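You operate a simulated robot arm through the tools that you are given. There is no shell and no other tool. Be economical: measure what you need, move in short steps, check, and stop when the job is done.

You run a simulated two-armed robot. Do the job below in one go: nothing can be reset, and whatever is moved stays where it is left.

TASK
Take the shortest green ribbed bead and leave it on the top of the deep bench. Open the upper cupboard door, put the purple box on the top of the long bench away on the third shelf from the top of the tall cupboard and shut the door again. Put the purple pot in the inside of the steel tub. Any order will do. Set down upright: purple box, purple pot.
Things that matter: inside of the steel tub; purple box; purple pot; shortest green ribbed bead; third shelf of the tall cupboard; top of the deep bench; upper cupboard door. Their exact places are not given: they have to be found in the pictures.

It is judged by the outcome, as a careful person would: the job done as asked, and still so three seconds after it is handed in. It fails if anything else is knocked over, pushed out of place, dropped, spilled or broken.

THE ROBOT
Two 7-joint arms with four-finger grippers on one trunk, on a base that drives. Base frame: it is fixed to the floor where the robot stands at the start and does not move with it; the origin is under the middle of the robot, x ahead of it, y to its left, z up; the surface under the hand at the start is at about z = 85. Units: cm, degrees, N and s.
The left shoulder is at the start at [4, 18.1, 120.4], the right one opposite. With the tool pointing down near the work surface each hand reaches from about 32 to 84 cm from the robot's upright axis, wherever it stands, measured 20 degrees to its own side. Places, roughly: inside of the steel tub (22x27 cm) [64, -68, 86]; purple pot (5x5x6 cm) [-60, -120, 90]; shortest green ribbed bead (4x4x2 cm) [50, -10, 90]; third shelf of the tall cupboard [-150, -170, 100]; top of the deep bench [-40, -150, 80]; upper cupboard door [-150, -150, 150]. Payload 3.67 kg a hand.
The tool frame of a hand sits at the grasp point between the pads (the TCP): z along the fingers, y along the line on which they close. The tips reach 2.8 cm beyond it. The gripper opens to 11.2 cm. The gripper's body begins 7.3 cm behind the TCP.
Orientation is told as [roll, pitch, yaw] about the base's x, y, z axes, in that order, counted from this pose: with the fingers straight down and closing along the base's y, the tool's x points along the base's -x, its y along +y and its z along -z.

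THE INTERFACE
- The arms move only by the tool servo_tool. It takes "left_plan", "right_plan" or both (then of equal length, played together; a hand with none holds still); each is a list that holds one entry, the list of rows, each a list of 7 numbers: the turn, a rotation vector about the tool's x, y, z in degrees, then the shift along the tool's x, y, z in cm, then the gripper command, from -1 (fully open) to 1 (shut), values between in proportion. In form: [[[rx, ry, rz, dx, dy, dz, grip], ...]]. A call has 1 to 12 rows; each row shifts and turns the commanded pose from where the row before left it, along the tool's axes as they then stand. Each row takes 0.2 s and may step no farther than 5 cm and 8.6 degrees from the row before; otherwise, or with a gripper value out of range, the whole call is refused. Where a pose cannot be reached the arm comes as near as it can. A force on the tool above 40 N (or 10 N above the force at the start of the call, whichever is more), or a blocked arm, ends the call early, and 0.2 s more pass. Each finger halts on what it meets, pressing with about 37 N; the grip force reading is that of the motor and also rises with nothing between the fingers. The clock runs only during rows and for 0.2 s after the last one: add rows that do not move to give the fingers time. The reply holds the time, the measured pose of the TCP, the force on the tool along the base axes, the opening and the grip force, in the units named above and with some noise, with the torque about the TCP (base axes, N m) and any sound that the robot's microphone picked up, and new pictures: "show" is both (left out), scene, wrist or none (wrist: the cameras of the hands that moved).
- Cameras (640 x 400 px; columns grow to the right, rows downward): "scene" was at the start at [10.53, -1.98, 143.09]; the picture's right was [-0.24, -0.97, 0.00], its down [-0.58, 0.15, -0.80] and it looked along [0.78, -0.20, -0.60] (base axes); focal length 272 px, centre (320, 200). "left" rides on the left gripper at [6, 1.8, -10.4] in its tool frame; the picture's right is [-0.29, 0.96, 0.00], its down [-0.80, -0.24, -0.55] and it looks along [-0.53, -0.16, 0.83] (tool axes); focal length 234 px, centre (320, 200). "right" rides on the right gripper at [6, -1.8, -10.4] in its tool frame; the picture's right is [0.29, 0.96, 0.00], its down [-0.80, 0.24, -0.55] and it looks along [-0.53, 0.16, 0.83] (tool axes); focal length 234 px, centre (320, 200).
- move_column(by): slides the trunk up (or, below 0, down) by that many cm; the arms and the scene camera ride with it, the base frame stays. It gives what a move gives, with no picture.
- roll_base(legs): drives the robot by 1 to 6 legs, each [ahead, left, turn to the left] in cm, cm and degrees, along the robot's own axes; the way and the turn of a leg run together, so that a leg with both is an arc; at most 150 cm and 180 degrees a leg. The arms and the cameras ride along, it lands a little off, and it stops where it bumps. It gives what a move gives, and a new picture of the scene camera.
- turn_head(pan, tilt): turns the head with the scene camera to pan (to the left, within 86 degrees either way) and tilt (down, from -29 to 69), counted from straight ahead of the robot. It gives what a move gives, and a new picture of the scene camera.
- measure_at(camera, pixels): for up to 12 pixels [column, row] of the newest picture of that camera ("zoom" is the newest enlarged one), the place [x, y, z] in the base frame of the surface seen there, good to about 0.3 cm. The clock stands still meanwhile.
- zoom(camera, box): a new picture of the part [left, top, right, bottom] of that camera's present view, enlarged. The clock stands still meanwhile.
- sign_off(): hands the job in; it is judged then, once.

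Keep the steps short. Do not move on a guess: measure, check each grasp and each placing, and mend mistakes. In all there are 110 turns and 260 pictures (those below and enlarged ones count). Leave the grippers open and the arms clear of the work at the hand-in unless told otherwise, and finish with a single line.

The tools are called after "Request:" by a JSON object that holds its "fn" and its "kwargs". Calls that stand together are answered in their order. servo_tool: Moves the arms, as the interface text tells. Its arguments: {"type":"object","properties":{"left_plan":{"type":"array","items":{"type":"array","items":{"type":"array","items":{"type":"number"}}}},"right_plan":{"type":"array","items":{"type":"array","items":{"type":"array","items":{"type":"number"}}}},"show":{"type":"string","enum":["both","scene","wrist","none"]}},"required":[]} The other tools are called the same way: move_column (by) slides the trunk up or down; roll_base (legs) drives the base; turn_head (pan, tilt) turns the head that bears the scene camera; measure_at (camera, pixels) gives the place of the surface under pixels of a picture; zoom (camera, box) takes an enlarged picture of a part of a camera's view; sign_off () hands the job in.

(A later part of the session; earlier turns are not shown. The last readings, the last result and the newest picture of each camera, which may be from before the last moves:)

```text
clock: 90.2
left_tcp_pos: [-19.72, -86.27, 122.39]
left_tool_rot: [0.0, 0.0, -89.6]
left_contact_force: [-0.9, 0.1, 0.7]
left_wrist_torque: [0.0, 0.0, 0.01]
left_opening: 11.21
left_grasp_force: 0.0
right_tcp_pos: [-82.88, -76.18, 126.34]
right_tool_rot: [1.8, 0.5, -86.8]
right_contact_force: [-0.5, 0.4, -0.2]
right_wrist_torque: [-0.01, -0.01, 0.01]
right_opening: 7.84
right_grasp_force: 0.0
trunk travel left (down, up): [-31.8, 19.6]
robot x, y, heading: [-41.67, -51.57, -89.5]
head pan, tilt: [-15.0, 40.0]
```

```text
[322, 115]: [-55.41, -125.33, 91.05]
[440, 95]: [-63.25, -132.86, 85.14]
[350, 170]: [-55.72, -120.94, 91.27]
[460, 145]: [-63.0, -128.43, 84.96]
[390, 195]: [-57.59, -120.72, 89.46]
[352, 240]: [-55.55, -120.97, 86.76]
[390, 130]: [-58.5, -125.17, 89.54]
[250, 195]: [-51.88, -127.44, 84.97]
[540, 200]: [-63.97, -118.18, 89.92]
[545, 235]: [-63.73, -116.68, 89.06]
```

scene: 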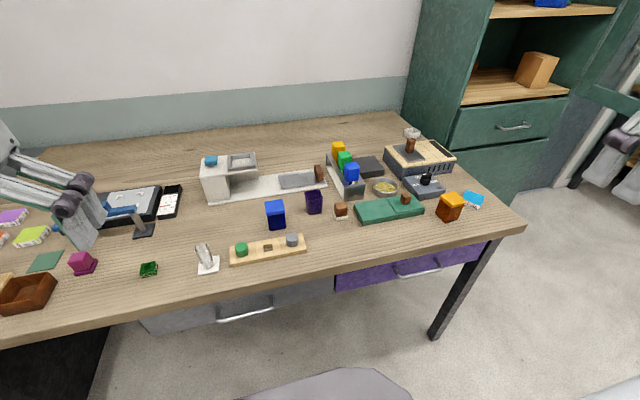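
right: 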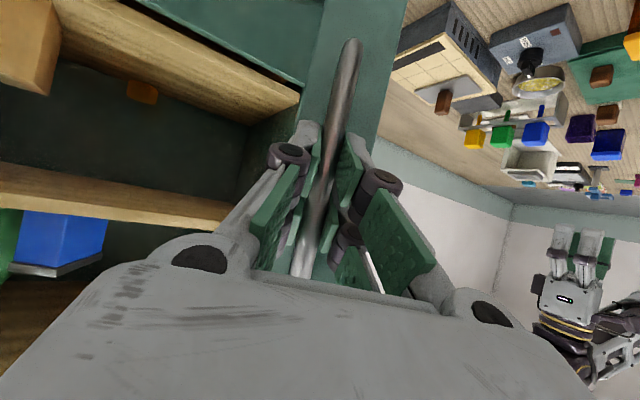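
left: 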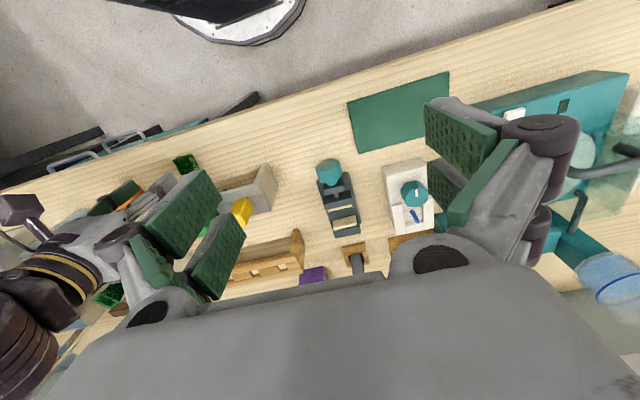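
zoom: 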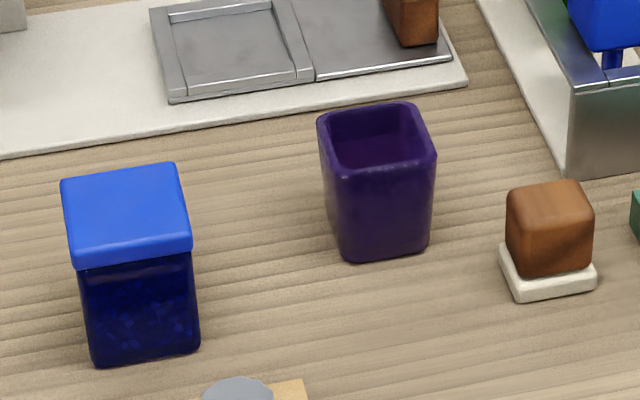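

The pot is centred near [-57.9,-123.1], about 5 cm wide and roughly square to the bench, with its top at z 91.3. I'll drive 14 cm ahead, lower the trunk 6 cm and bring the right hand above it.

Request:
{"fn": "roll_base", "kwargs": {"legs": [[14, 0, -0.5]]}}

Request:
{"fn": "move_column", "kwargs": {"by": -6}}

Request:
{"fn": "servo_tool", "kwargs": {"right_plan": [[[0, -1.8, 3, -3.6, 2.75, 0, -0.4], [0, 0, 0, -3.6, 2.75, 0, -0.4], [0, 0, 0, -3.6, 2.75, 0, -0.4], [0, 0, 0, -3.6, 2.75, 0, -0.4], [0, 0, 0, -3.6, 2.75, 0, -0.4], [0, 0, 0, -3.6, 2.75, 0, -0.4], [0, 0, 0, -3.6, 2.75, 0, -0.4], [0, 0, 0, -3.6, 2.75, 0, -0.4], [0, 0, 0, -3.6, 2.75, 0, -0.4], [0, 0, 0, 0, 0, 5, -0.4], [0, 0, 0, 0, 0, 5, -0.4], [0, 0, 0, 0, 0, 0, -0.4]]]}}

```text
clock: 91.5
left_tcp_pos: [-20.06, -100.36, 122.29]
left_tool_rot: [0.0, -0.1, -90.0]
left_contact_force: [0.2, -0.1, -0.5]
left_wrist_torque: [-0.02, 0.01, 0.0]
left_opening: 11.2
left_grasp_force: 0.1
right_tcp_pos: [-83.01, -90.02, 126.45]
right_tool_rot: [1.8, 0.5, -87.2]
right_contact_force: [0.5, 0.4, -0.9]
right_wrist_torque: [0.0, 0.04, 0.02]
right_opening: 7.84
right_grasp_force: 0.1
trunk travel left (down, up): [-31.8, 19.6]
robot x, y, heading: [-41.07, -65.55, -90.0]
head pan, tilt: [-15.0, 40.0]
```

scene: 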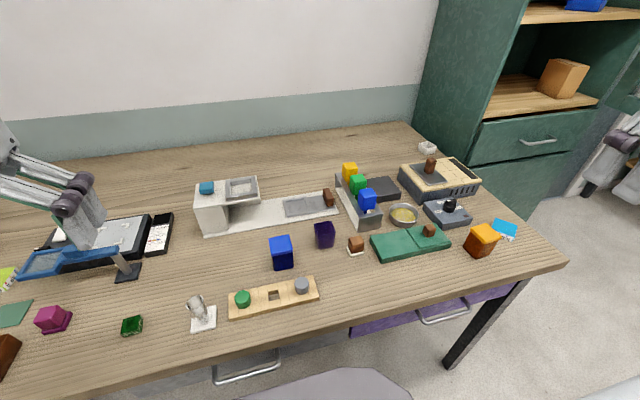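

```text
clock: 92.5
left_tcp_pos: [-19.94, -100.48, 116.38]
left_tool_rot: [-0.1, -0.1, -90.0]
left_contact_force: [-0.6, -0.3, 0.7]
left_wrist_torque: [-0.02, 0.03, 0.02]
left_opening: 11.18
left_grasp_force: 0.0
right_tcp_pos: [-83.0, -90.01, 120.53]
right_tool_rot: [1.8, 0.5, -87.4]
right_contact_force: [-0.1, 0.1, 0.7]
right_wrist_torque: [0.02, 0.04, 0.0]
right_opening: 7.83
right_grasp_force: 0.0
trunk travel left (down, up): [-25.8, 25.6]
robot x, y, heading: [-41.38, -65.65, -90.1]
head pan, tilt: [-15.0, 40.0]
```

```text
clock: 95.1
left_tcp_pos: [-19.95, -100.52, 116.45]
left_tool_rot: [-0.2, 0.0, -90.0]
left_contact_force: [0.3, 0.0, -0.7]
left_wrist_torque: [-0.02, 0.01, -0.02]
left_opening: 11.19
left_grasp_force: 0.0
right_tcp_pos: [-57.9, -122.66, 111.58]
right_tool_rot: [1.8, -1.2, -90.2]
right_contact_force: [0.1, -0.9, 0.3]
right_wrist_torque: [0.03, -0.02, 0.02]
right_opening: 7.83
right_grasp_force: 0.0
trunk travel left (down, up): [-25.8, 25.6]
robot x, y, heading: [-41.41, -65.66, -90.0]
head pan, tilt: [-15.0, 40.0]
```

scene: 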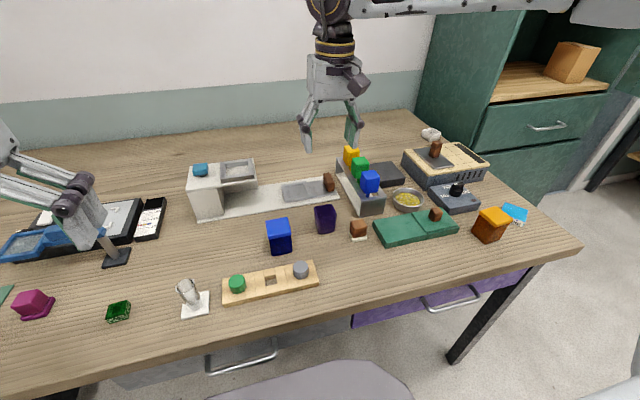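
right: 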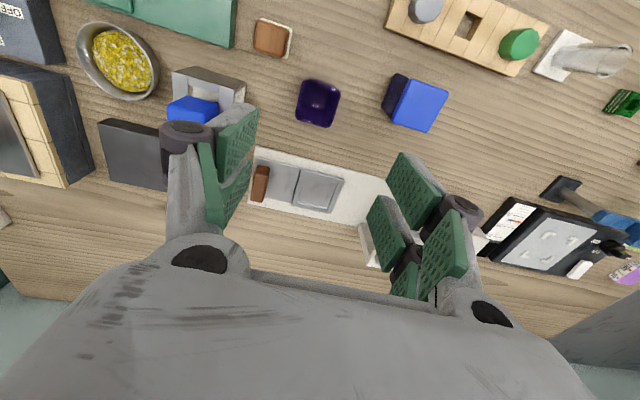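

The pot shows at (318,103) in the right camera. I'll measure it from here.

Request:
{"fn": "measure_at", "kwargs": {"camera": "right", "pixels": [[303, 81], [339, 91], [332, 127], [297, 118], [318, 103], [318, 85], [245, 100], [215, 85], [385, 110], [340, 185]]}}

Request:
{"fn": "zoom", "kwargs": {"camera": "right", "box": [240, 50, 400, 160]}}

```text
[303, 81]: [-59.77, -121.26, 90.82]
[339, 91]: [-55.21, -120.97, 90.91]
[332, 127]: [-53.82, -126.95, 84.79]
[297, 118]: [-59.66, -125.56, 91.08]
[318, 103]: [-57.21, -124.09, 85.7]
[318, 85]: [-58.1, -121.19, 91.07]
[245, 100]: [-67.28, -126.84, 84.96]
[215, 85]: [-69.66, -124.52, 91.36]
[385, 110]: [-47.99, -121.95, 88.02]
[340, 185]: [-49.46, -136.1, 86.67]
```

```text
3.64 times, centred on (320, 105) of right
```

zoom: 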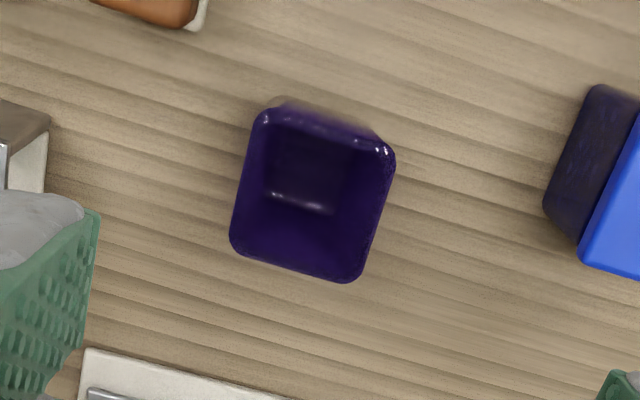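

The pot is centred at [-57.6,-123.3] and the fingers have room. I'll straighten the tilt, descend to TCP z≈89.7 and close.

Request:
{"fn": "servo_tool", "kwargs": {"right_plan": [[[1.8, 1.2, 0, -0.6, 0.3, 3, -0.4], [0, 0, 0, 0, 0, 5, -0.4], [0, 0, 0, 0, 0, 5, -0.4], [0, 0, 0, 0, 0, 5, -0.4], [0, 0, 0, 0, 0, 2.5, -0.4], [0, 0, 0, 0, 0, 1.4, -0.4], [0, 0, 0, 0, 0, 0, -0.4], [0, 0, 0, 0, 0, 0, 0.2], [0, 0, 0, 0, 0, 0, 0.6], [0, 0, 0, 0, 0, 0, 1], [0, 0, 0, 0, 0, 0, 1]]], "show": "wrist"}}

```text
clock: 97.5
left_tcp_pos: [-19.98, -100.69, 116.42]
left_tool_rot: [-0.1, 0.0, -90.0]
left_contact_force: [0.0, 0.2, 0.0]
left_wrist_torque: [0.01, 0.02, 0.0]
left_opening: 11.2
left_grasp_force: 0.0
right_tcp_pos: [-57.61, -123.05, 89.9]
right_tool_rot: [0.0, 0.0, -90.2]
right_contact_force: [-0.3, 1.2, 0.1]
right_wrist_torque: [-0.01, 0.03, 0.05]
right_opening: 4.77
right_grasp_force: 37.2
trunk travel left (down, up): [-25.8, 25.6]
robot x, y, heading: [-41.41, -65.54, -89.9]
head pan, tilt: [-15.0, 40.0]
```

right: 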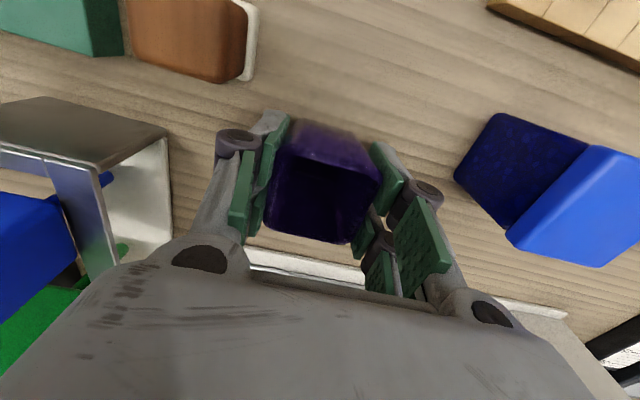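

The pot is gripped at 4.8 cm, with its base 4.9 cm below the TCP. I'll lift it and draw it back.

Request:
{"fn": "servo_tool", "kwargs": {"right_plan": [[[0, 0, 0, 0, 0, -2.5, 1], [0, 0, 0, 0, 0, -4.9, 1], [0, 0, 0, 0, 0, -4.9, 1], [0, 0, 0, 0, 0, -4.9, 1], [0, 0, 0, 0, 0, -4.9, 1], [0, 0, 0, 0, 0, -4.9, 1], [0, 0, 0, 0, 0, -2.5, 1], [0, 0, 0, 4.5, -2, 0, 1], [0, 0, 0, 4.5, -2, 0, 1], [0, 0, 0, 0, 0, 0, 1]]]}}

```text
clock: 99.7
left_tcp_pos: [-19.94, -100.67, 116.3]
left_tool_rot: [-0.1, 0.1, -90.0]
left_contact_force: [-0.8, -0.1, -0.1]
left_wrist_torque: [0.06, 0.03, 0.03]
left_opening: 11.19
left_grasp_force: 0.0
right_tcp_pos: [-61.44, -114.33, 119.42]
right_tool_rot: [-0.1, 0.2, -90.3]
right_contact_force: [-0.4, -0.7, -0.9]
right_wrist_torque: [0.03, 0.02, 0.0]
right_opening: 4.77
right_grasp_force: 37.0
trunk travel left (down, up): [-25.8, 25.6]
robot x, y, heading: [-41.62, -65.86, -90.2]
head pan, tilt: [-15.0, 40.0]
```

scene: 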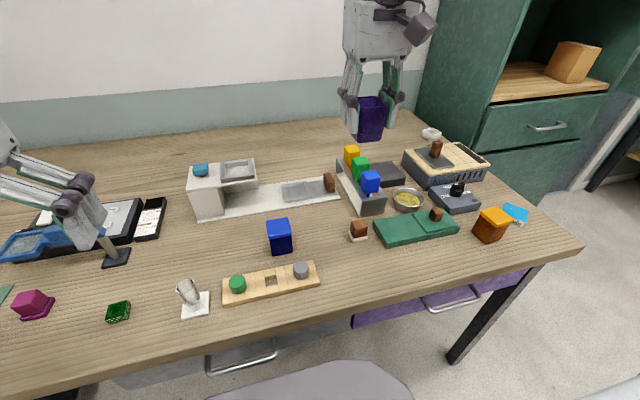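
right: 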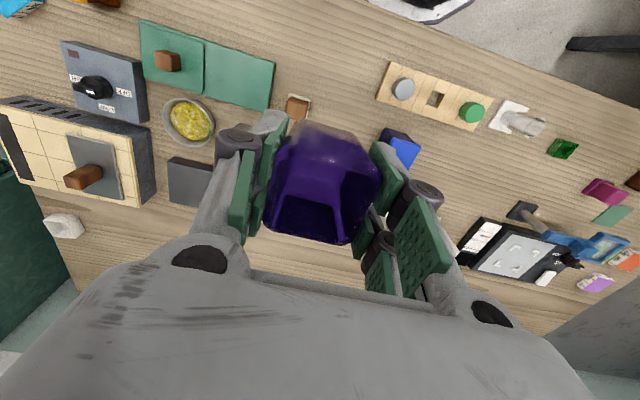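

The pot is secure. I'll back off, turn left to face the long bench and drive to the tub.

Request:
{"fn": "roll_base", "kwargs": {"legs": [[-15, 0, 0], [0, 0, 90], [42, 0, 0]]}}

Request:
{"fn": "turn_head", "kwargs": {"pan": -18, "tilt": 42}}

```text
clock: 107.5
left_tcp_pos: [35.36, -30.67, 116.49]
left_tool_rot: [-0.1, 0.0, -1.1]
left_contact_force: [-0.2, -0.2, 0.0]
left_wrist_torque: [-0.04, -0.01, 0.01]
left_opening: 11.22
left_grasp_force: 0.1
right_tcp_pos: [48.25, -72.47, 119.45]
right_tool_rot: [-0.1, 0.1, -1.3]
right_contact_force: [0.3, -0.3, -1.2]
right_wrist_torque: [0.01, -0.02, 0.0]
right_opening: 4.76
right_grasp_force: 36.8
trunk travel left (down, up): [-25.8, 25.6]
robot x, y, heading: [0.16, -51.42, -1.0]
head pan, tilt: [-15.0, 40.0]
```

scene: 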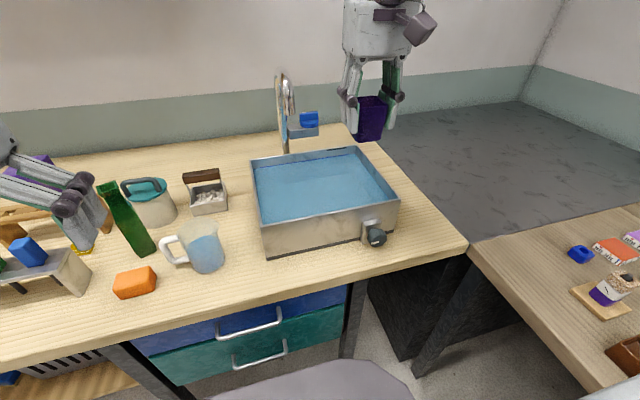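

```text
clock: 108.1
left_tcp_pos: [35.32, -30.61, 116.34]
left_tool_rot: [-0.1, 0.0, -1.2]
left_contact_force: [0.6, 0.1, 0.5]
left_wrist_torque: [0.0, -0.03, 0.0]
left_opening: 11.21
left_grasp_force: 0.0
right_tcp_pos: [48.34, -72.49, 119.43]
right_tool_rot: [0.0, 0.1, -1.3]
right_contact_force: [-0.4, 0.0, -1.9]
right_wrist_torque: [-0.04, 0.04, 0.03]
right_opening: 4.78
right_grasp_force: 37.4
trunk travel left (down, up): [-25.8, 25.6]
robot x, y, heading: [0.19, -51.35, -0.9]
head pan, tilt: [-18.0, 42.0]
```

scene: 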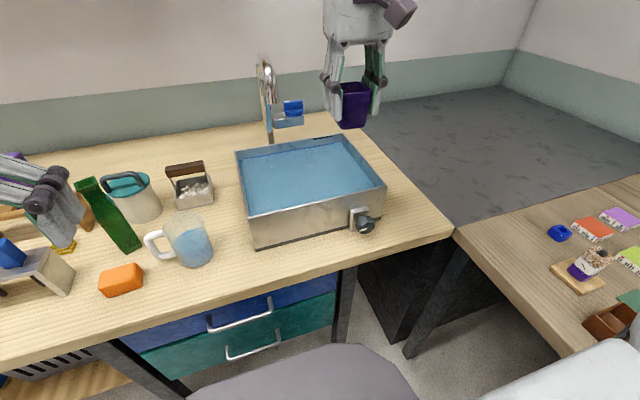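

The tub holds blue water. I'll measure the rim and the water surface.

Request:
{"fn": "measure_at", "kwargs": {"camera": "scene", "pixels": [[237, 155], [345, 136], [384, 184], [250, 216], [305, 175], [260, 180], [350, 160], [330, 195], [268, 62], [268, 130], [350, 118], [362, 222]]}}

Request:
{"fn": "zoom", "kwargs": {"camera": "scene", "box": [220, 60, 400, 260]}}

```text
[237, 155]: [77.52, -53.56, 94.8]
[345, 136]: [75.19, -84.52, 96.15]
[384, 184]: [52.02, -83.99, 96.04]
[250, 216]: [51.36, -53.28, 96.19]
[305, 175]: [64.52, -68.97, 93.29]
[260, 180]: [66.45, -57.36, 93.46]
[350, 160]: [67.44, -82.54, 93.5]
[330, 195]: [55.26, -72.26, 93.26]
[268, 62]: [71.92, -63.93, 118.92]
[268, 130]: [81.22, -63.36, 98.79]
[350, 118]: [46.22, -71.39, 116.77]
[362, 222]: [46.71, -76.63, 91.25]
```

```text
2.00 times, centred on (310, 160) of scene
```

zoom: 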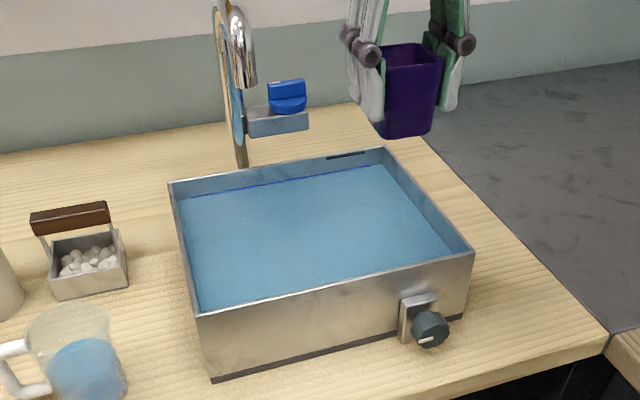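

The tub interior spans x 52–77 and y -54 to -84, with the rim at 96 and water at 93.3. The tap spout is at [72,-64], so I'll lower the pot at [61,-73], clear of it. First I move over and go down to TCP z 99.

Request:
{"fn": "servo_tool", "kwargs": {"right_plan": [[[0, 0, 0, -4.2, 0, 0, 1], [0, 0, 0, -4.2, 0, 0, 1], [0, 0, 0, -4.2, 0, 0, 1], [0, 0, 0, 0, 0, 4.5, 1], [0, 0, 0, 0, 0, 4.5, 1], [0, 0, 0, 0, 0, 4.5, 1], [0, 0, 0, 0, 0, 4.5, 1], [0, 0, 0, 0, 0, 2.4, 1], [0, 0, 0, 0, 0, 0, 1]]]}}

```text
clock: 110.1
left_tcp_pos: [35.28, -30.7, 116.35]
left_tool_rot: [-0.2, 0.1, -1.1]
left_contact_force: [0.5, -0.8, -0.2]
left_wrist_torque: [-0.02, -0.02, 0.04]
left_opening: 11.21
left_grasp_force: 0.0
right_tcp_pos: [60.7, -72.62, 98.89]
right_tool_rot: [0.0, 0.0, -1.4]
right_contact_force: [-0.1, 0.4, -1.6]
right_wrist_torque: [0.03, 0.0, -0.01]
right_opening: 4.79
right_grasp_force: 36.8
trunk travel left (down, up): [-25.8, 25.6]
robot x, y, heading: [0.33, -51.12, -1.0]
head pan, tilt: [-18.0, 42.0]
```

scene: 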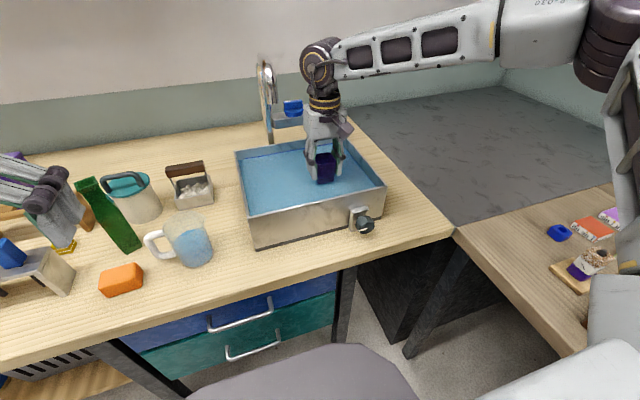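
right: 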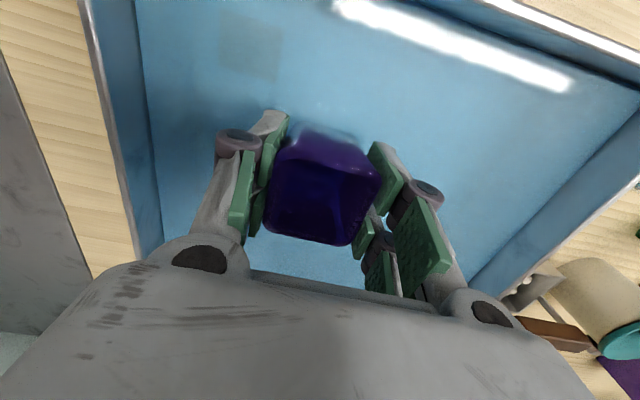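

The pot is well inside the rim. I'll lower it slowly.

Request:
{"fn": "servo_tool", "kwargs": {"right_plan": [[[0, 0, 0, 0, 0, 1.5, 1], [0, 0, 0, 0, 0, 1.5, 1], [0, 0, 0, 0, 0, 1.2, 1], [0, 0, 0, 0, 0, 1.0, 1], [0, 0, 0, 0, 0, 0.8, 1], [0, 0, 0, 0, 0, 0.6, 1], [0, 0, 0, 0, 0, 0.4, 1], [0, 0, 0, 0, 0, 0, 1]]], "show": "none"}}

```text
clock: 111.9
left_tcp_pos: [35.24, -30.67, 116.4]
left_tool_rot: [-0.2, 0.0, -1.1]
left_contact_force: [0.2, 0.1, -0.1]
left_wrist_torque: [0.01, 0.01, 0.01]
left_opening: 11.19
left_grasp_force: 0.1
right_tcp_pos: [60.82, -72.7, 92.16]
right_tool_rot: [0.0, 0.2, -1.2]
right_contact_force: [0.5, 0.2, -1.7]
right_wrist_torque: [0.01, 0.02, -0.02]
right_opening: 4.79
right_grasp_force: 37.0
trunk travel left (down, up): [-25.8, 25.6]
robot x, y, heading: [0.27, -51.32, -1.1]
head pan, tilt: [-18.0, 42.0]
```

No contact yet, with the pot base at about 87.3. I'll go down in small steps.

Request:
{"fn": "servo_tool", "kwargs": {"right_plan": [[[0, 0, 0, 0, 0, 0.3, 1], [0, 0, 0, 0, 0, 0.3, 1], [0, 0, 0, 0, 0, 0.3, 1], [0, 0, 0, 0, 0, 0, 1]]], "show": "wrist"}}

```text
clock: 112.9
left_tcp_pos: [35.32, -30.6, 116.49]
left_tool_rot: [-0.1, 0.1, -1.1]
left_contact_force: [0.3, 0.6, -0.9]
left_wrist_torque: [0.05, 0.0, -0.01]
left_opening: 11.21
left_grasp_force: 0.1
right_tcp_pos: [60.84, -72.72, 91.14]
right_tool_rot: [0.1, 0.1, -1.3]
right_contact_force: [-0.7, -0.2, -1.8]
right_wrist_torque: [-0.02, -0.01, -0.04]
right_opening: 4.78
right_grasp_force: 37.2
trunk travel left (down, up): [-25.8, 25.6]
robot x, y, heading: [0.29, -51.32, -1.3]
head pan, tilt: [-18.0, 42.0]
```

right: 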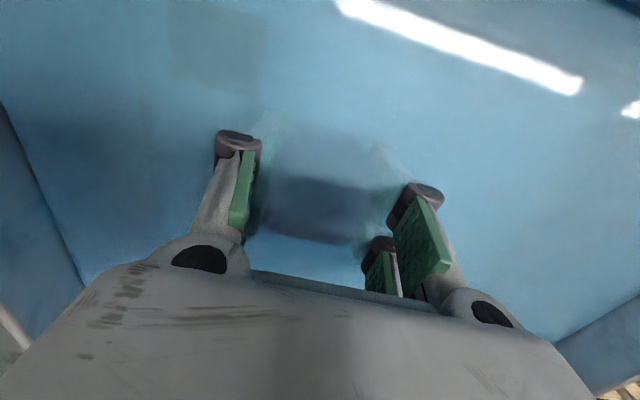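

Request:
{"fn": "servo_tool", "kwargs": {"right_plan": [[[0, 0, 0, 0, 0, 0.2, 1], [0, 0, 0, 0, 0, 0.2, 1], [0, 0, 0, 0, 0, 0, 1]]], "show": "none"}}

```text
clock: 113.7
left_tcp_pos: [35.26, -30.63, 116.39]
left_tool_rot: [-0.2, -0.1, -1.1]
left_contact_force: [-0.1, -0.1, -0.2]
left_wrist_torque: [0.0, -0.02, 0.02]
left_opening: 11.21
left_grasp_force: 0.0
right_tcp_pos: [60.84, -72.65, 91.0]
right_tool_rot: [0.0, -0.3, -1.4]
right_contact_force: [2.4, -0.9, 18.1]
right_wrist_torque: [-0.05, 0.35, 0.06]
right_opening: 4.82
right_grasp_force: 37.0
trunk travel left (down, up): [-25.8, 25.6]
robot x, y, heading: [0.31, -51.41, -0.9]
head pan, tilt: [-18.0, 42.0]
```

Contact: the upward force rose to 18 N. I'll ease up 0.2 cm, open and lift straight out.

Request:
{"fn": "servo_tool", "kwargs": {"right_plan": [[[0, 0, 0, 0, 0, -0.2, 1], [0, 0, 0, 0, 0, 0, 0.6], [0, 0, 0, 0, 0, 0, 0], [0, 0, 0, 0, 0, 0, -0.3], [0, 0, 0, 0, 0, 0, -0.3], [0, 0, 0, 0, 0, -1.5, -0.3], [0, 0, 0, 0, 0, -3, -0.3], [0, 0, 0, 0, 0, -5, -0.3], [0, 0, 0, 0, 0, -5, -0.3], [0, 0, 0, 0, 0, -5, -0.3], [0, 0, 0, 0, 0, -5, -0.3], [0, 0, 0, 0, 0, -3, -0.3]]]}}

```text
clock: 116.3
left_tcp_pos: [35.29, -30.78, 116.41]
left_tool_rot: [-0.1, -0.2, -1.1]
left_contact_force: [0.1, -0.2, -0.3]
left_wrist_torque: [0.01, -0.02, -0.01]
left_opening: 11.21
left_grasp_force: 0.0
right_tcp_pos: [60.79, -72.69, 118.56]
right_tool_rot: [0.0, 0.1, -1.3]
right_contact_force: [-0.5, -0.3, 0.5]
right_wrist_torque: [0.0, 0.02, -0.02]
right_opening: 7.29
right_grasp_force: 0.1
trunk travel left (down, up): [-25.8, 25.6]
robot x, y, heading: [0.26, -51.47, -1.1]
head pan, tilt: [-18.0, 42.0]
```

scene: 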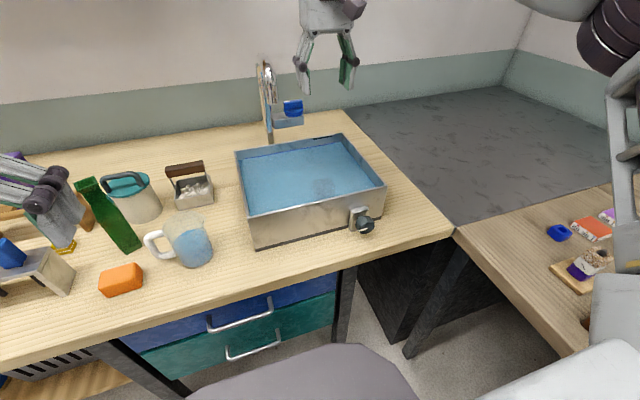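
right: 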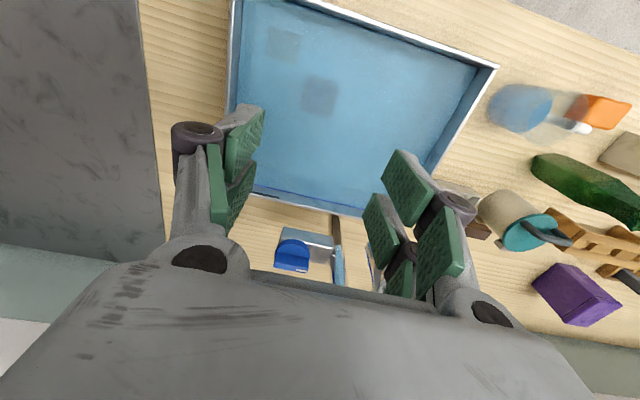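

The pot rests on the tub floor and shows through the water at (322,95). I'll check it with a zoom, then draw the right hand back and drive toward the box.

Request:
{"fn": "zoom", "kwargs": {"camera": "right", "box": [240, 20, 440, 160]}}

Request:
{"fn": "servo_tool", "kwargs": {"right_plan": [[[0, 0, 0, 4, 0, -1, -1], [0, 0, 0, 4.5, 0, -1, -1], [0, 0, 0, 4.5, 0, 0, -1], [0, 0, 0, 4.5, 0, 0, -1], [0, 0, 0, 0, 0, 0, -1]]], "show": "none"}}

Request:
{"fn": "roll_base", "kwargs": {"legs": [[0, 43, 1], [10, 0, 0]]}}

Request:
{"fn": "turn_head", "kwargs": {"pan": 8, "tilt": 32}}

```text
2.86 times, centred on (340, 90) of right
```

zoom: 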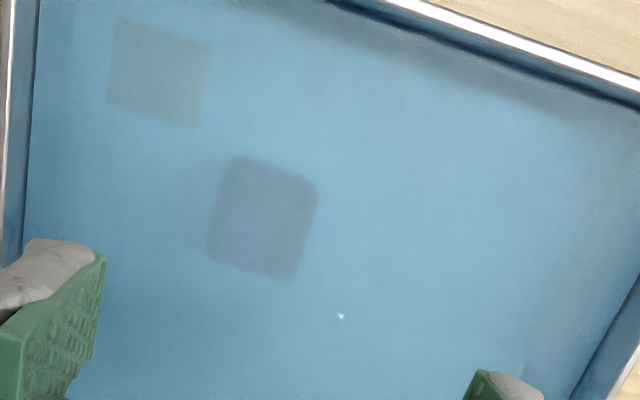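

```text
clock: 117.5
left_tcp_pos: [35.41, -30.64, 116.29]
left_tool_rot: [-0.1, 0.0, -1.2]
left_contact_force: [-0.1, -0.5, 0.6]
left_wrist_torque: [0.0, 0.04, -0.01]
left_opening: 11.2
left_grasp_force: 0.0
right_tcp_pos: [43.64, -72.47, 120.6]
right_tool_rot: [0.0, 0.1, -1.3]
right_contact_force: [0.7, 0.3, -0.3]
right_wrist_torque: [-0.01, 0.03, -0.01]
right_opening: 11.23
right_grasp_force: 0.0
trunk travel left (down, up): [-25.8, 25.6]
robot x, y, heading: [-0.25, -51.49, -0.9]
head pan, tilt: [-18.0, 42.0]
```

```text
clock: 121.0
left_tcp_pos: [45.15, 12.88, 116.39]
left_tool_rot: [-0.1, 0.0, 0.0]
left_contact_force: [-0.3, -0.4, 0.4]
left_wrist_torque: [0.02, 0.01, 0.04]
left_opening: 11.17
left_grasp_force: 0.1
right_tcp_pos: [54.29, -28.65, 120.45]
right_tool_rot: [0.1, 0.2, -0.1]
right_contact_force: [0.5, 0.9, -1.1]
right_wrist_torque: [0.01, 0.06, -0.02]
right_opening: 11.2
right_grasp_force: 0.1
trunk travel left (down, up): [-25.8, 25.6]
robot x, y, heading: [10.42, -8.48, 0.2]
head pan, tilt: [-18.0, 42.0]
```

scene: 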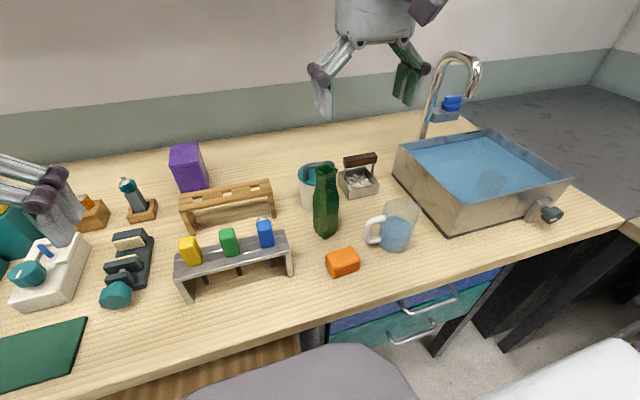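

```text
clock: 121.9
left_tcp_pos: [45.1, 12.84, 116.4]
left_tool_rot: [-0.1, 0.0, 0.1]
left_contact_force: [-0.2, -0.1, 0.2]
left_wrist_torque: [0.0, 0.01, 0.0]
left_opening: 11.18
left_grasp_force: 0.1
right_tcp_pos: [54.27, -28.65, 120.56]
right_tool_rot: [0.0, 0.0, 0.0]
right_contact_force: [0.2, 0.1, 0.5]
right_wrist_torque: [0.02, -0.01, 0.01]
right_opening: 11.18
right_grasp_force: 0.1
trunk travel left (down, up): [-25.8, 25.6]
robot x, y, heading: [10.39, -8.72, 0.4]
head pan, tilt: [8.0, 32.0]
```

scene: 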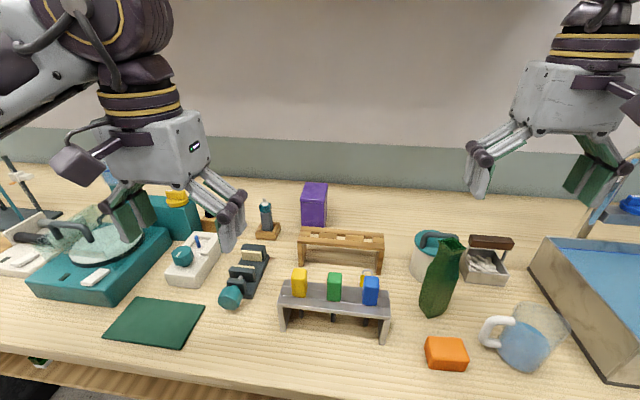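

The pot is fine. Next I'll measure the box, rack and glue bottle precisely from here.

Request:
{"fn": "zoom", "kwargs": {"camera": "scene", "box": [250, 170, 400, 270]}}

Request:
{"fn": "measure_at", "kwargs": {"camera": "zoom", "pixels": [[235, 60], [325, 60], [220, 95], [318, 98], [225, 130], [300, 200], [300, 225], [65, 135], [110, 270], [215, 270], [565, 280], [235, 255]]}}

```text
4.00 times, centred on (325, 220) of scene
```

zoom: 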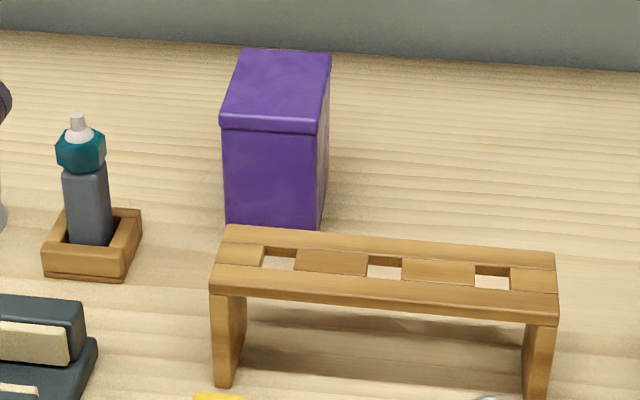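

```text
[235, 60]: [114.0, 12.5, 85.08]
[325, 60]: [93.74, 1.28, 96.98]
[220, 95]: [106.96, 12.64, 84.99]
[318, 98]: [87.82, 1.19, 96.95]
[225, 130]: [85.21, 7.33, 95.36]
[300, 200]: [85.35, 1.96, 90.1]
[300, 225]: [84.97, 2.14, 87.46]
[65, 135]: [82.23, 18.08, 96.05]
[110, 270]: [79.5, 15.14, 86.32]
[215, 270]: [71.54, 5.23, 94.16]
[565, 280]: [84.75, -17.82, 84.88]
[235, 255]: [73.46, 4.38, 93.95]
```

The box spans y 0.9–7.4, x 85–94.5 and z 85–97, and the rack's top sits at 94.2 with its left end at y≈5.3. I'll tilt the left hand 45° and carry it forward at a safe height.

Request:
{"fn": "servo_tool", "kwargs": {"left_plan": [[[0, -7.5, 0, 0, 0, 0, -1], [0, -7.5, 0, 0, 0, 0, -1], [0, -7.5, 0, 0, 0, 0, -1], [0, -7.5, 0, 0, 0, 0, -1], [0, -7.5, 0, 0, 0, 0, -1], [0, -7.5, 0, 0, 0, 0, -1], [0, 0, 0, -3.44, -0.97, 3.44, -1], [0, 0, 0, -3.44, -0.97, 3.44, -1], [0, 0, 0, -3.44, -0.97, 3.44, -1], [0, 0, 0, -3.44, -0.97, 3.44, -1], [0, 0, 0, -3.44, -0.97, 3.44, -1], [0, 0, 0, 0, 0, 0, -1]]], "show": "scene"}}

```text
clock: 124.5
left_tcp_pos: [72.71, 7.33, 120.6]
left_tool_rot: [-0.1, -45.1, 0.1]
left_contact_force: [-0.1, -0.9, -0.3]
left_wrist_torque: [0.0, 0.03, -0.02]
left_opening: 11.19
left_grasp_force: 0.0
left hand out of reach, approached as far as the arm can: row 5, 6
right_tcp_pos: [54.18, -28.7, 120.58]
right_tool_rot: [0.0, 0.1, -0.1]
right_contact_force: [-0.6, 0.3, -0.3]
right_wrist_torque: [0.0, -0.01, -0.01]
right_opening: 11.21
right_grasp_force: 0.1
trunk travel left (down, up): [-25.8, 25.6]
robot x, y, heading: [10.29, -8.53, 0.3]
head pan, tilt: [8.0, 32.0]
```

scene: 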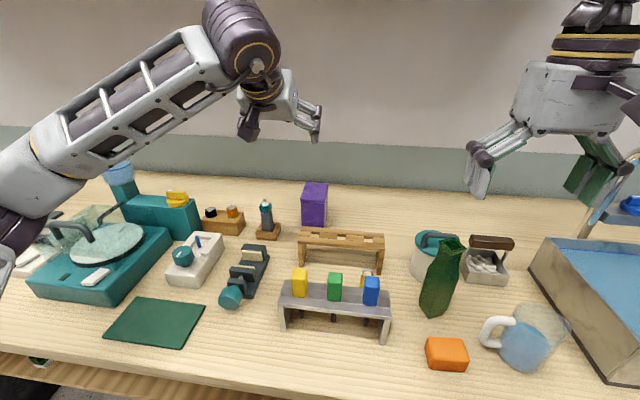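

It's at [72.7,7.3,120.6] with the right tilt. I'll continue to above the box.

Request:
{"fn": "servo_tool", "kwargs": {"left_plan": [[[0, 0, 0, -1.41, -0.8, 4.24, -1], [0, 0, 0, -1.41, -0.8, 4.24, -1], [0, 0, 0, -1.41, -0.8, 4.24, -1], [0, 0, 0, -1.41, -0.8, 4.24, -1], [0, 0, 0, 0, 0, 0, -1]]]}}

```text
clock: 125.7
left_tcp_pos: [88.84, 3.85, 112.87]
left_tool_rot: [0.0, -45.1, 0.0]
left_contact_force: [0.2, 0.6, -0.1]
left_wrist_torque: [0.01, -0.02, -0.02]
left_opening: 11.19
left_grasp_force: 0.0
right_tcp_pos: [54.16, -28.67, 120.56]
right_tool_rot: [0.0, 0.0, -0.1]
right_contact_force: [0.3, -0.2, 0.7]
right_wrist_torque: [0.02, -0.03, -0.01]
right_opening: 11.17
right_grasp_force: 0.1
trunk travel left (down, up): [-25.8, 25.6]
robot x, y, heading: [10.53, -8.79, -0.1]
head pan, tilt: [8.0, 32.0]
```

scene: 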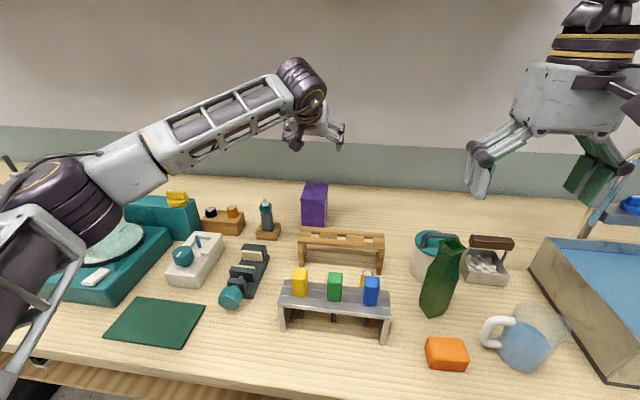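
left: 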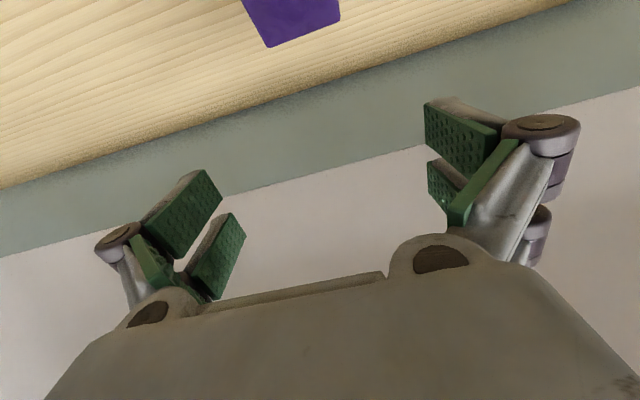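

I'm above the box. Before descending I'll check the heights of the left elbow, forearm and camera block against the things below.

Request:
{"fn": "measure_at", "kwargs": {"camera": "scene", "pixels": [[60, 200], [125, 170], [220, 115], [25, 330], [294, 142], [170, 197], [120, 235], [50, 270], [100, 240]]}}

```text
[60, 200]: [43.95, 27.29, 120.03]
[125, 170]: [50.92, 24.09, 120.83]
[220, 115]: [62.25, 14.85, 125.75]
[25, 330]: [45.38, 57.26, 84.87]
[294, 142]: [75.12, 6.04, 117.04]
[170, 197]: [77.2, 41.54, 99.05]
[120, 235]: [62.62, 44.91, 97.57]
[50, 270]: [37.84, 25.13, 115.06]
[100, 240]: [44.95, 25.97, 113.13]
```

Clearances look good: the camera block will bottom out around z 97, above the rack at 94.2. I'll descend 17.6 cm and look before closing.

Request:
{"fn": "servo_tool", "kwargs": {"left_plan": [[[0, 0, 0, 3.11, 0.3, 3.11, -1], [0, 0, 0, 3.11, 0, 3.11, -1], [0, 0, 0, 3.11, 0, 3.11, -1], [0, 0, 0, 2.4, 0, 2.4, -1], [0, 0, 0, 0.7, 0, 0.7, -1], [0, 0, 0, 0, 0, 0, -1]]]}}

```text
clock: 127.1
left_tcp_pos: [89.05, 4.28, 95.25]
left_tool_rot: [-0.2, -45.0, 0.2]
left_contact_force: [0.5, -0.3, 0.3]
left_wrist_torque: [-0.03, -0.02, -0.02]
left_opening: 11.18
left_grasp_force: 0.1
right_tcp_pos: [54.29, -28.7, 120.49]
right_tool_rot: [0.1, 0.0, 0.0]
right_contact_force: [0.2, 0.0, -0.3]
right_wrist_torque: [0.02, 0.01, 0.0]
right_opening: 11.18
right_grasp_force: 0.0
trunk travel left (down, up): [-25.8, 25.6]
robot x, y, heading: [10.37, -8.22, -0.0]
head pan, tilt: [8.0, 32.0]
```

scene: 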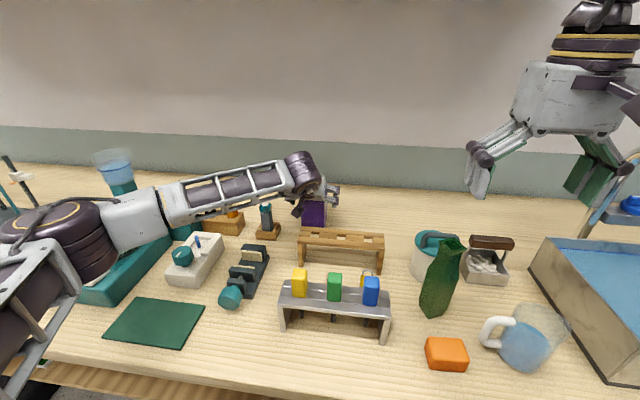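
left: 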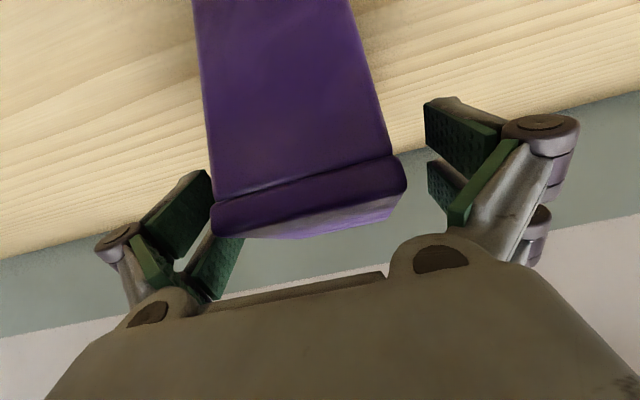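

The box sits between the fingers. I'll check the elbow height and the gap between the camera block and the rack before the last bit.

Request:
{"fn": "zoom", "kwargs": {"camera": "scene", "box": [180, 150, 400, 280]}}

Request:
{"fn": "measure_at", "kwargs": {"camera": "scene", "pixels": [[90, 268], [140, 240], [60, 290], [298, 208], [296, 215], [225, 195], [130, 260]]}}

```text
2.91 times, centred on (290, 215) of scene
```

zoom: 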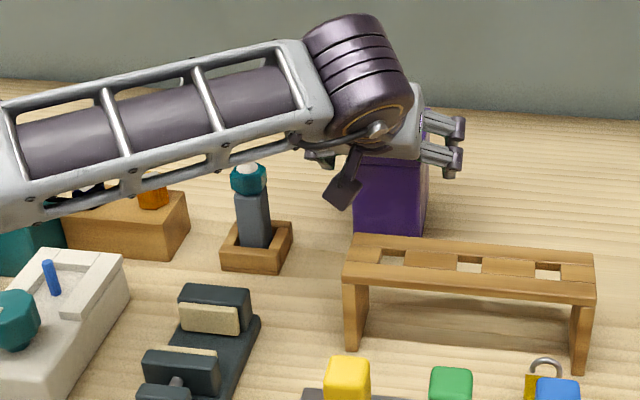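

```text
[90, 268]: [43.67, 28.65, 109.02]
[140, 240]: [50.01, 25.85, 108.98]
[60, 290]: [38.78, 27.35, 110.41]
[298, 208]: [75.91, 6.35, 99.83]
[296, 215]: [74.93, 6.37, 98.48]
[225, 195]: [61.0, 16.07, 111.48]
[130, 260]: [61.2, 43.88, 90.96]
```

There is plenty of room: the camera block's underside is near 98. I'll go down another 1.8 cm and close.

Request:
{"fn": "servo_tool", "kwargs": {"left_plan": [[[0, 0, 0, 0.7, 0, 0.7, -1], [0, 0, 0, 0.57, 0, 0.57, -1], [0, 0, 0, 0, 0, 0, -0.6], [0, 0, 0, 0, 0, 0, -0.3], [0, 0, 0, 0, 0, 0, 0.1], [0, 0, 0, 0, 0, 0, 0.5], [0, 0, 0, 0, 0, 0, 1], [0, 0, 0, 0, 0, 0, 1]]], "show": "wrist"}}

```text
clock: 128.9
left_tcp_pos: [88.88, 4.23, 93.33]
left_tool_rot: [-0.1, -45.0, 0.2]
left_contact_force: [-2.6, 0.1, 4.8]
left_wrist_torque: [-0.05, 0.09, 0.0]
left_opening: 7.37
left_grasp_force: 37.6
right_tcp_pos: [54.25, -28.62, 120.49]
right_tool_rot: [0.0, 0.0, 0.0]
right_contact_force: [-0.2, 0.4, 1.2]
right_wrist_torque: [0.03, 0.01, 0.02]
right_opening: 11.21
right_grasp_force: 0.1
trunk travel left (down, up): [-25.8, 25.6]
robot x, y, heading: [10.29, -8.45, 0.0]
head pan, tilt: [8.0, 32.0]
```

left: 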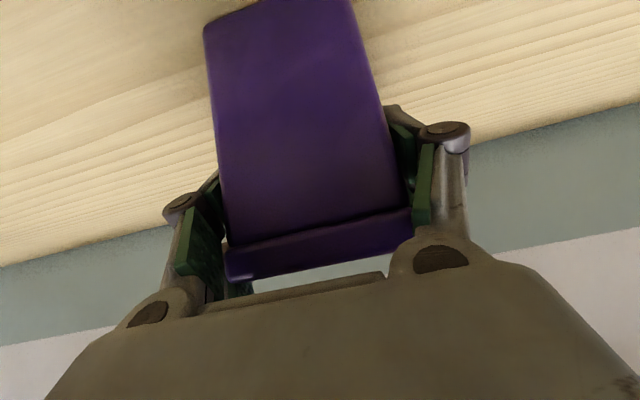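

It's gripped at 7.4 cm. I'll lift slowly by 4 cm and check.

Request:
{"fn": "servo_tool", "kwargs": {"left_plan": [[[0, 0, 0, -0.5, 0, -0.5, 1], [0, 0, 0, -0.8, 0, -0.8, 1], [0, 0, 0, -1.5, 0, -1.5, 1], [0, 0, 0, 0, 0, 0, 1]]]}}

```text
clock: 129.9
left_tcp_pos: [89.04, 4.26, 97.03]
left_tool_rot: [-0.1, -45.0, 0.3]
left_contact_force: [-0.1, 0.0, -4.4]
left_wrist_torque: [0.01, 0.09, 0.04]
left_opening: 7.31
left_grasp_force: 36.8
right_tcp_pos: [54.23, -28.69, 120.64]
right_tool_rot: [0.0, 0.2, -0.1]
right_contact_force: [0.2, -0.4, -0.2]
right_wrist_torque: [0.02, 0.0, -0.01]
right_opening: 11.19
right_grasp_force: 0.1
trunk travel left (down, up): [-25.8, 25.6]
robot x, y, heading: [10.44, -8.79, 0.1]
head pan, tilt: [8.0, 32.0]
```

scene: 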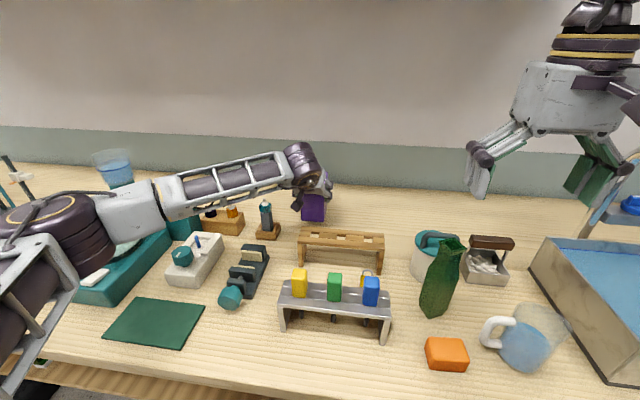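
left: 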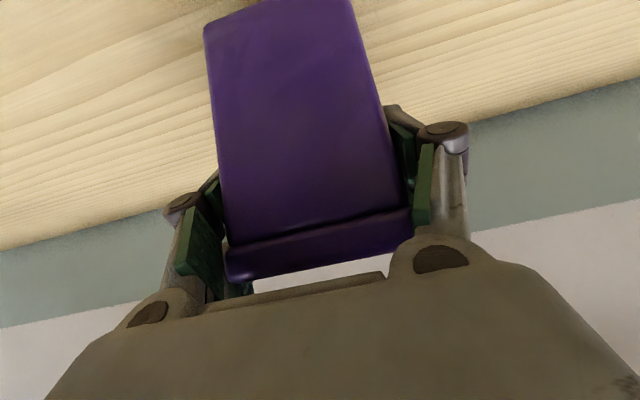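

It's lifted with the same pose and about 4.4 N, with the base 8.3 cm below the TCP. I'll raise it 22 cm and draw back over the racks.

Request:
{"fn": "servo_tool", "kwargs": {"left_plan": [[[0, 0, 0, -2, 0, -2, 1], [0, 0, 0, -3.1, 0, -3.1, 1], [0, 0, 0, -3.2, 0, -3.2, 1], [0, 0, 0, -3.2, 0, -3.2, 1], [0, 0, 0, -3.2, 0, -3.2, 1], [0, 0, 0, 0, 0, 0, 1], [0, 0, 0, 2.5, 0.5, -2.5, 1], [0, 0, 0, 3.2, 0.5, -3.2, 1], [0, 0, 0, 3.2, 0.5, -3.2, 1], [0, 0, 0, 3.2, 0.5, -3.2, 1], [0, 0, 0, 3.2, 0.5, -3.2, 1], [0, 0, 0, 2, 0.5, -2, 1]]]}}

```text
clock: 132.5
left_tcp_pos: [64.68, 7.41, 118.15]
left_tool_rot: [-0.1, -45.1, 0.2]
left_contact_force: [-0.7, 0.1, -3.6]
left_wrist_torque: [0.01, 0.08, 0.0]
left_opening: 7.3
left_grasp_force: 36.6
right_tcp_pos: [54.32, -28.65, 120.57]
right_tool_rot: [0.0, 0.0, -0.1]
right_contact_force: [-0.3, -0.7, -0.4]
right_wrist_torque: [0.0, 0.01, -0.03]
right_opening: 11.19
right_grasp_force: 0.1
trunk travel left (down, up): [-25.8, 25.6]
robot x, y, heading: [10.6, -8.38, 0.0]
head pan, tilt: [8.0, 32.0]
```

scene: 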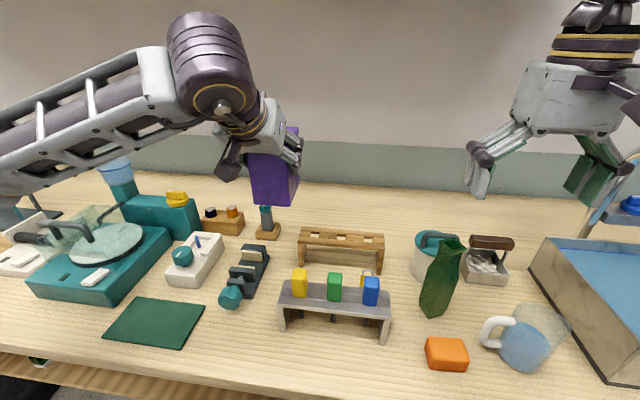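
left: 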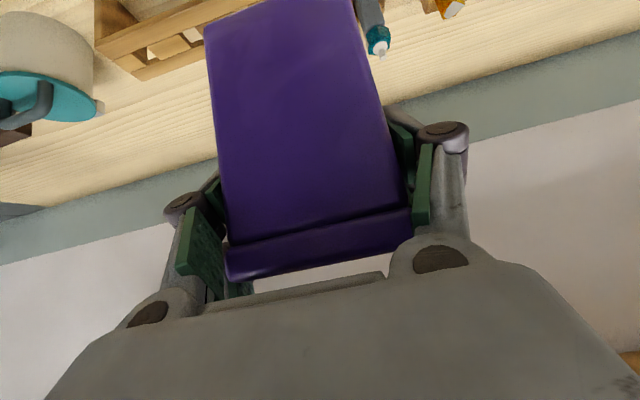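

The box is held well. I'll tuck the right arm back, then reverse, turn to -105° and drive near the cupboard, so the left arm reaches the shelf while the right arm stays clear of the open door.

Request:
{"fn": "servo_tool", "kwargs": {"right_plan": [[[0, 0, 0, 3.5, -3, 0, -1], [0, 0, 0, 3.5, -3, 0, -1], [0, 0, 0, 3.5, -3, 0, -1], [0, 0, 0, 3.5, -3, 0, -1], [0, 0, 0, 3.5, -3, 0, -1], [0, 0, 0, 0, 0, 0, -1]]], "show": "none"}}

Request:
{"fn": "roll_base", "kwargs": {"legs": [[-55, 0, 0], [0, 0, -105], [66, -84, 0]]}}

Request:
{"fn": "turn_head", "kwargs": {"pan": -12, "tilt": 22}}

```text
clock: 133.9
left_tcp_pos: [64.64, 7.4, 118.16]
left_tool_rot: [-0.1, -45.1, 0.1]
left_contact_force: [-0.9, -0.6, -3.7]
left_wrist_torque: [-0.03, 0.08, 0.0]
left_opening: 7.28
left_grasp_force: 37.1
right_tcp_pos: [36.82, -43.46, 120.41]
right_tool_rot: [0.0, 0.2, -0.1]
right_contact_force: [-0.9, 0.2, 1.0]
right_wrist_torque: [-0.02, -0.1, 0.0]
right_opening: 11.21
right_grasp_force: 0.1
trunk travel left (down, up): [-25.8, 25.6]
robot x, y, heading: [10.09, -8.52, 0.1]
head pan, tilt: [8.0, 32.0]
```

```text
clock: 147.1
left_tcp_pos: [-140.82, -107.78, 118.05]
left_tool_rot: [-0.1, -45.0, -104.0]
left_contact_force: [-0.5, -0.2, -4.2]
left_wrist_torque: [0.06, -0.02, 0.01]
left_opening: 7.06
left_grasp_force: 37.0
right_tcp_pos: [-183.31, -68.25, 120.52]
right_tool_rot: [0.1, 0.1, -104.4]
right_contact_force: [-0.1, -0.2, -0.6]
right_wrist_torque: [0.0, 0.0, 0.0]
right_opening: 11.22
right_grasp_force: 0.2
trunk travel left (down, up): [-25.8, 25.6]
robot x, y, heading: [-142.38, -51.02, -104.3]
head pan, tilt: [8.0, 32.0]
```

scene: 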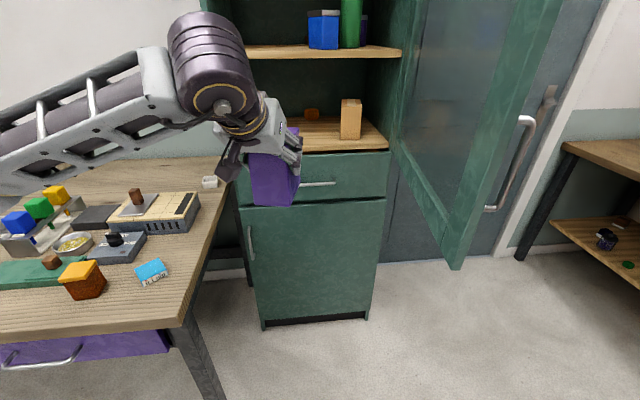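

```text
clock: 147.9
left_tcp_pos: [-140.6, -107.75, 118.11]
left_tool_rot: [0.0, -45.0, -104.0]
left_contact_force: [-0.5, -0.2, -4.1]
left_wrist_torque: [0.08, 0.01, 0.01]
left_opening: 7.03
left_grasp_force: 37.1
right_tcp_pos: [-183.27, -68.23, 120.46]
right_tool_rot: [0.0, 0.0, -104.2]
right_contact_force: [0.2, 0.6, 0.1]
right_wrist_torque: [0.0, -0.01, -0.02]
right_opening: 11.2
right_grasp_force: 0.0
trunk travel left (down, up): [-25.8, 25.6]
robot x, y, heading: [-142.59, -51.16, -104.3]
head pan, tilt: [-12.0, 22.0]
```

scene: 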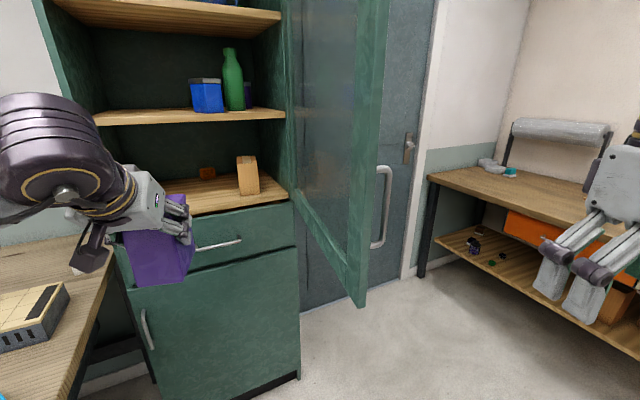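

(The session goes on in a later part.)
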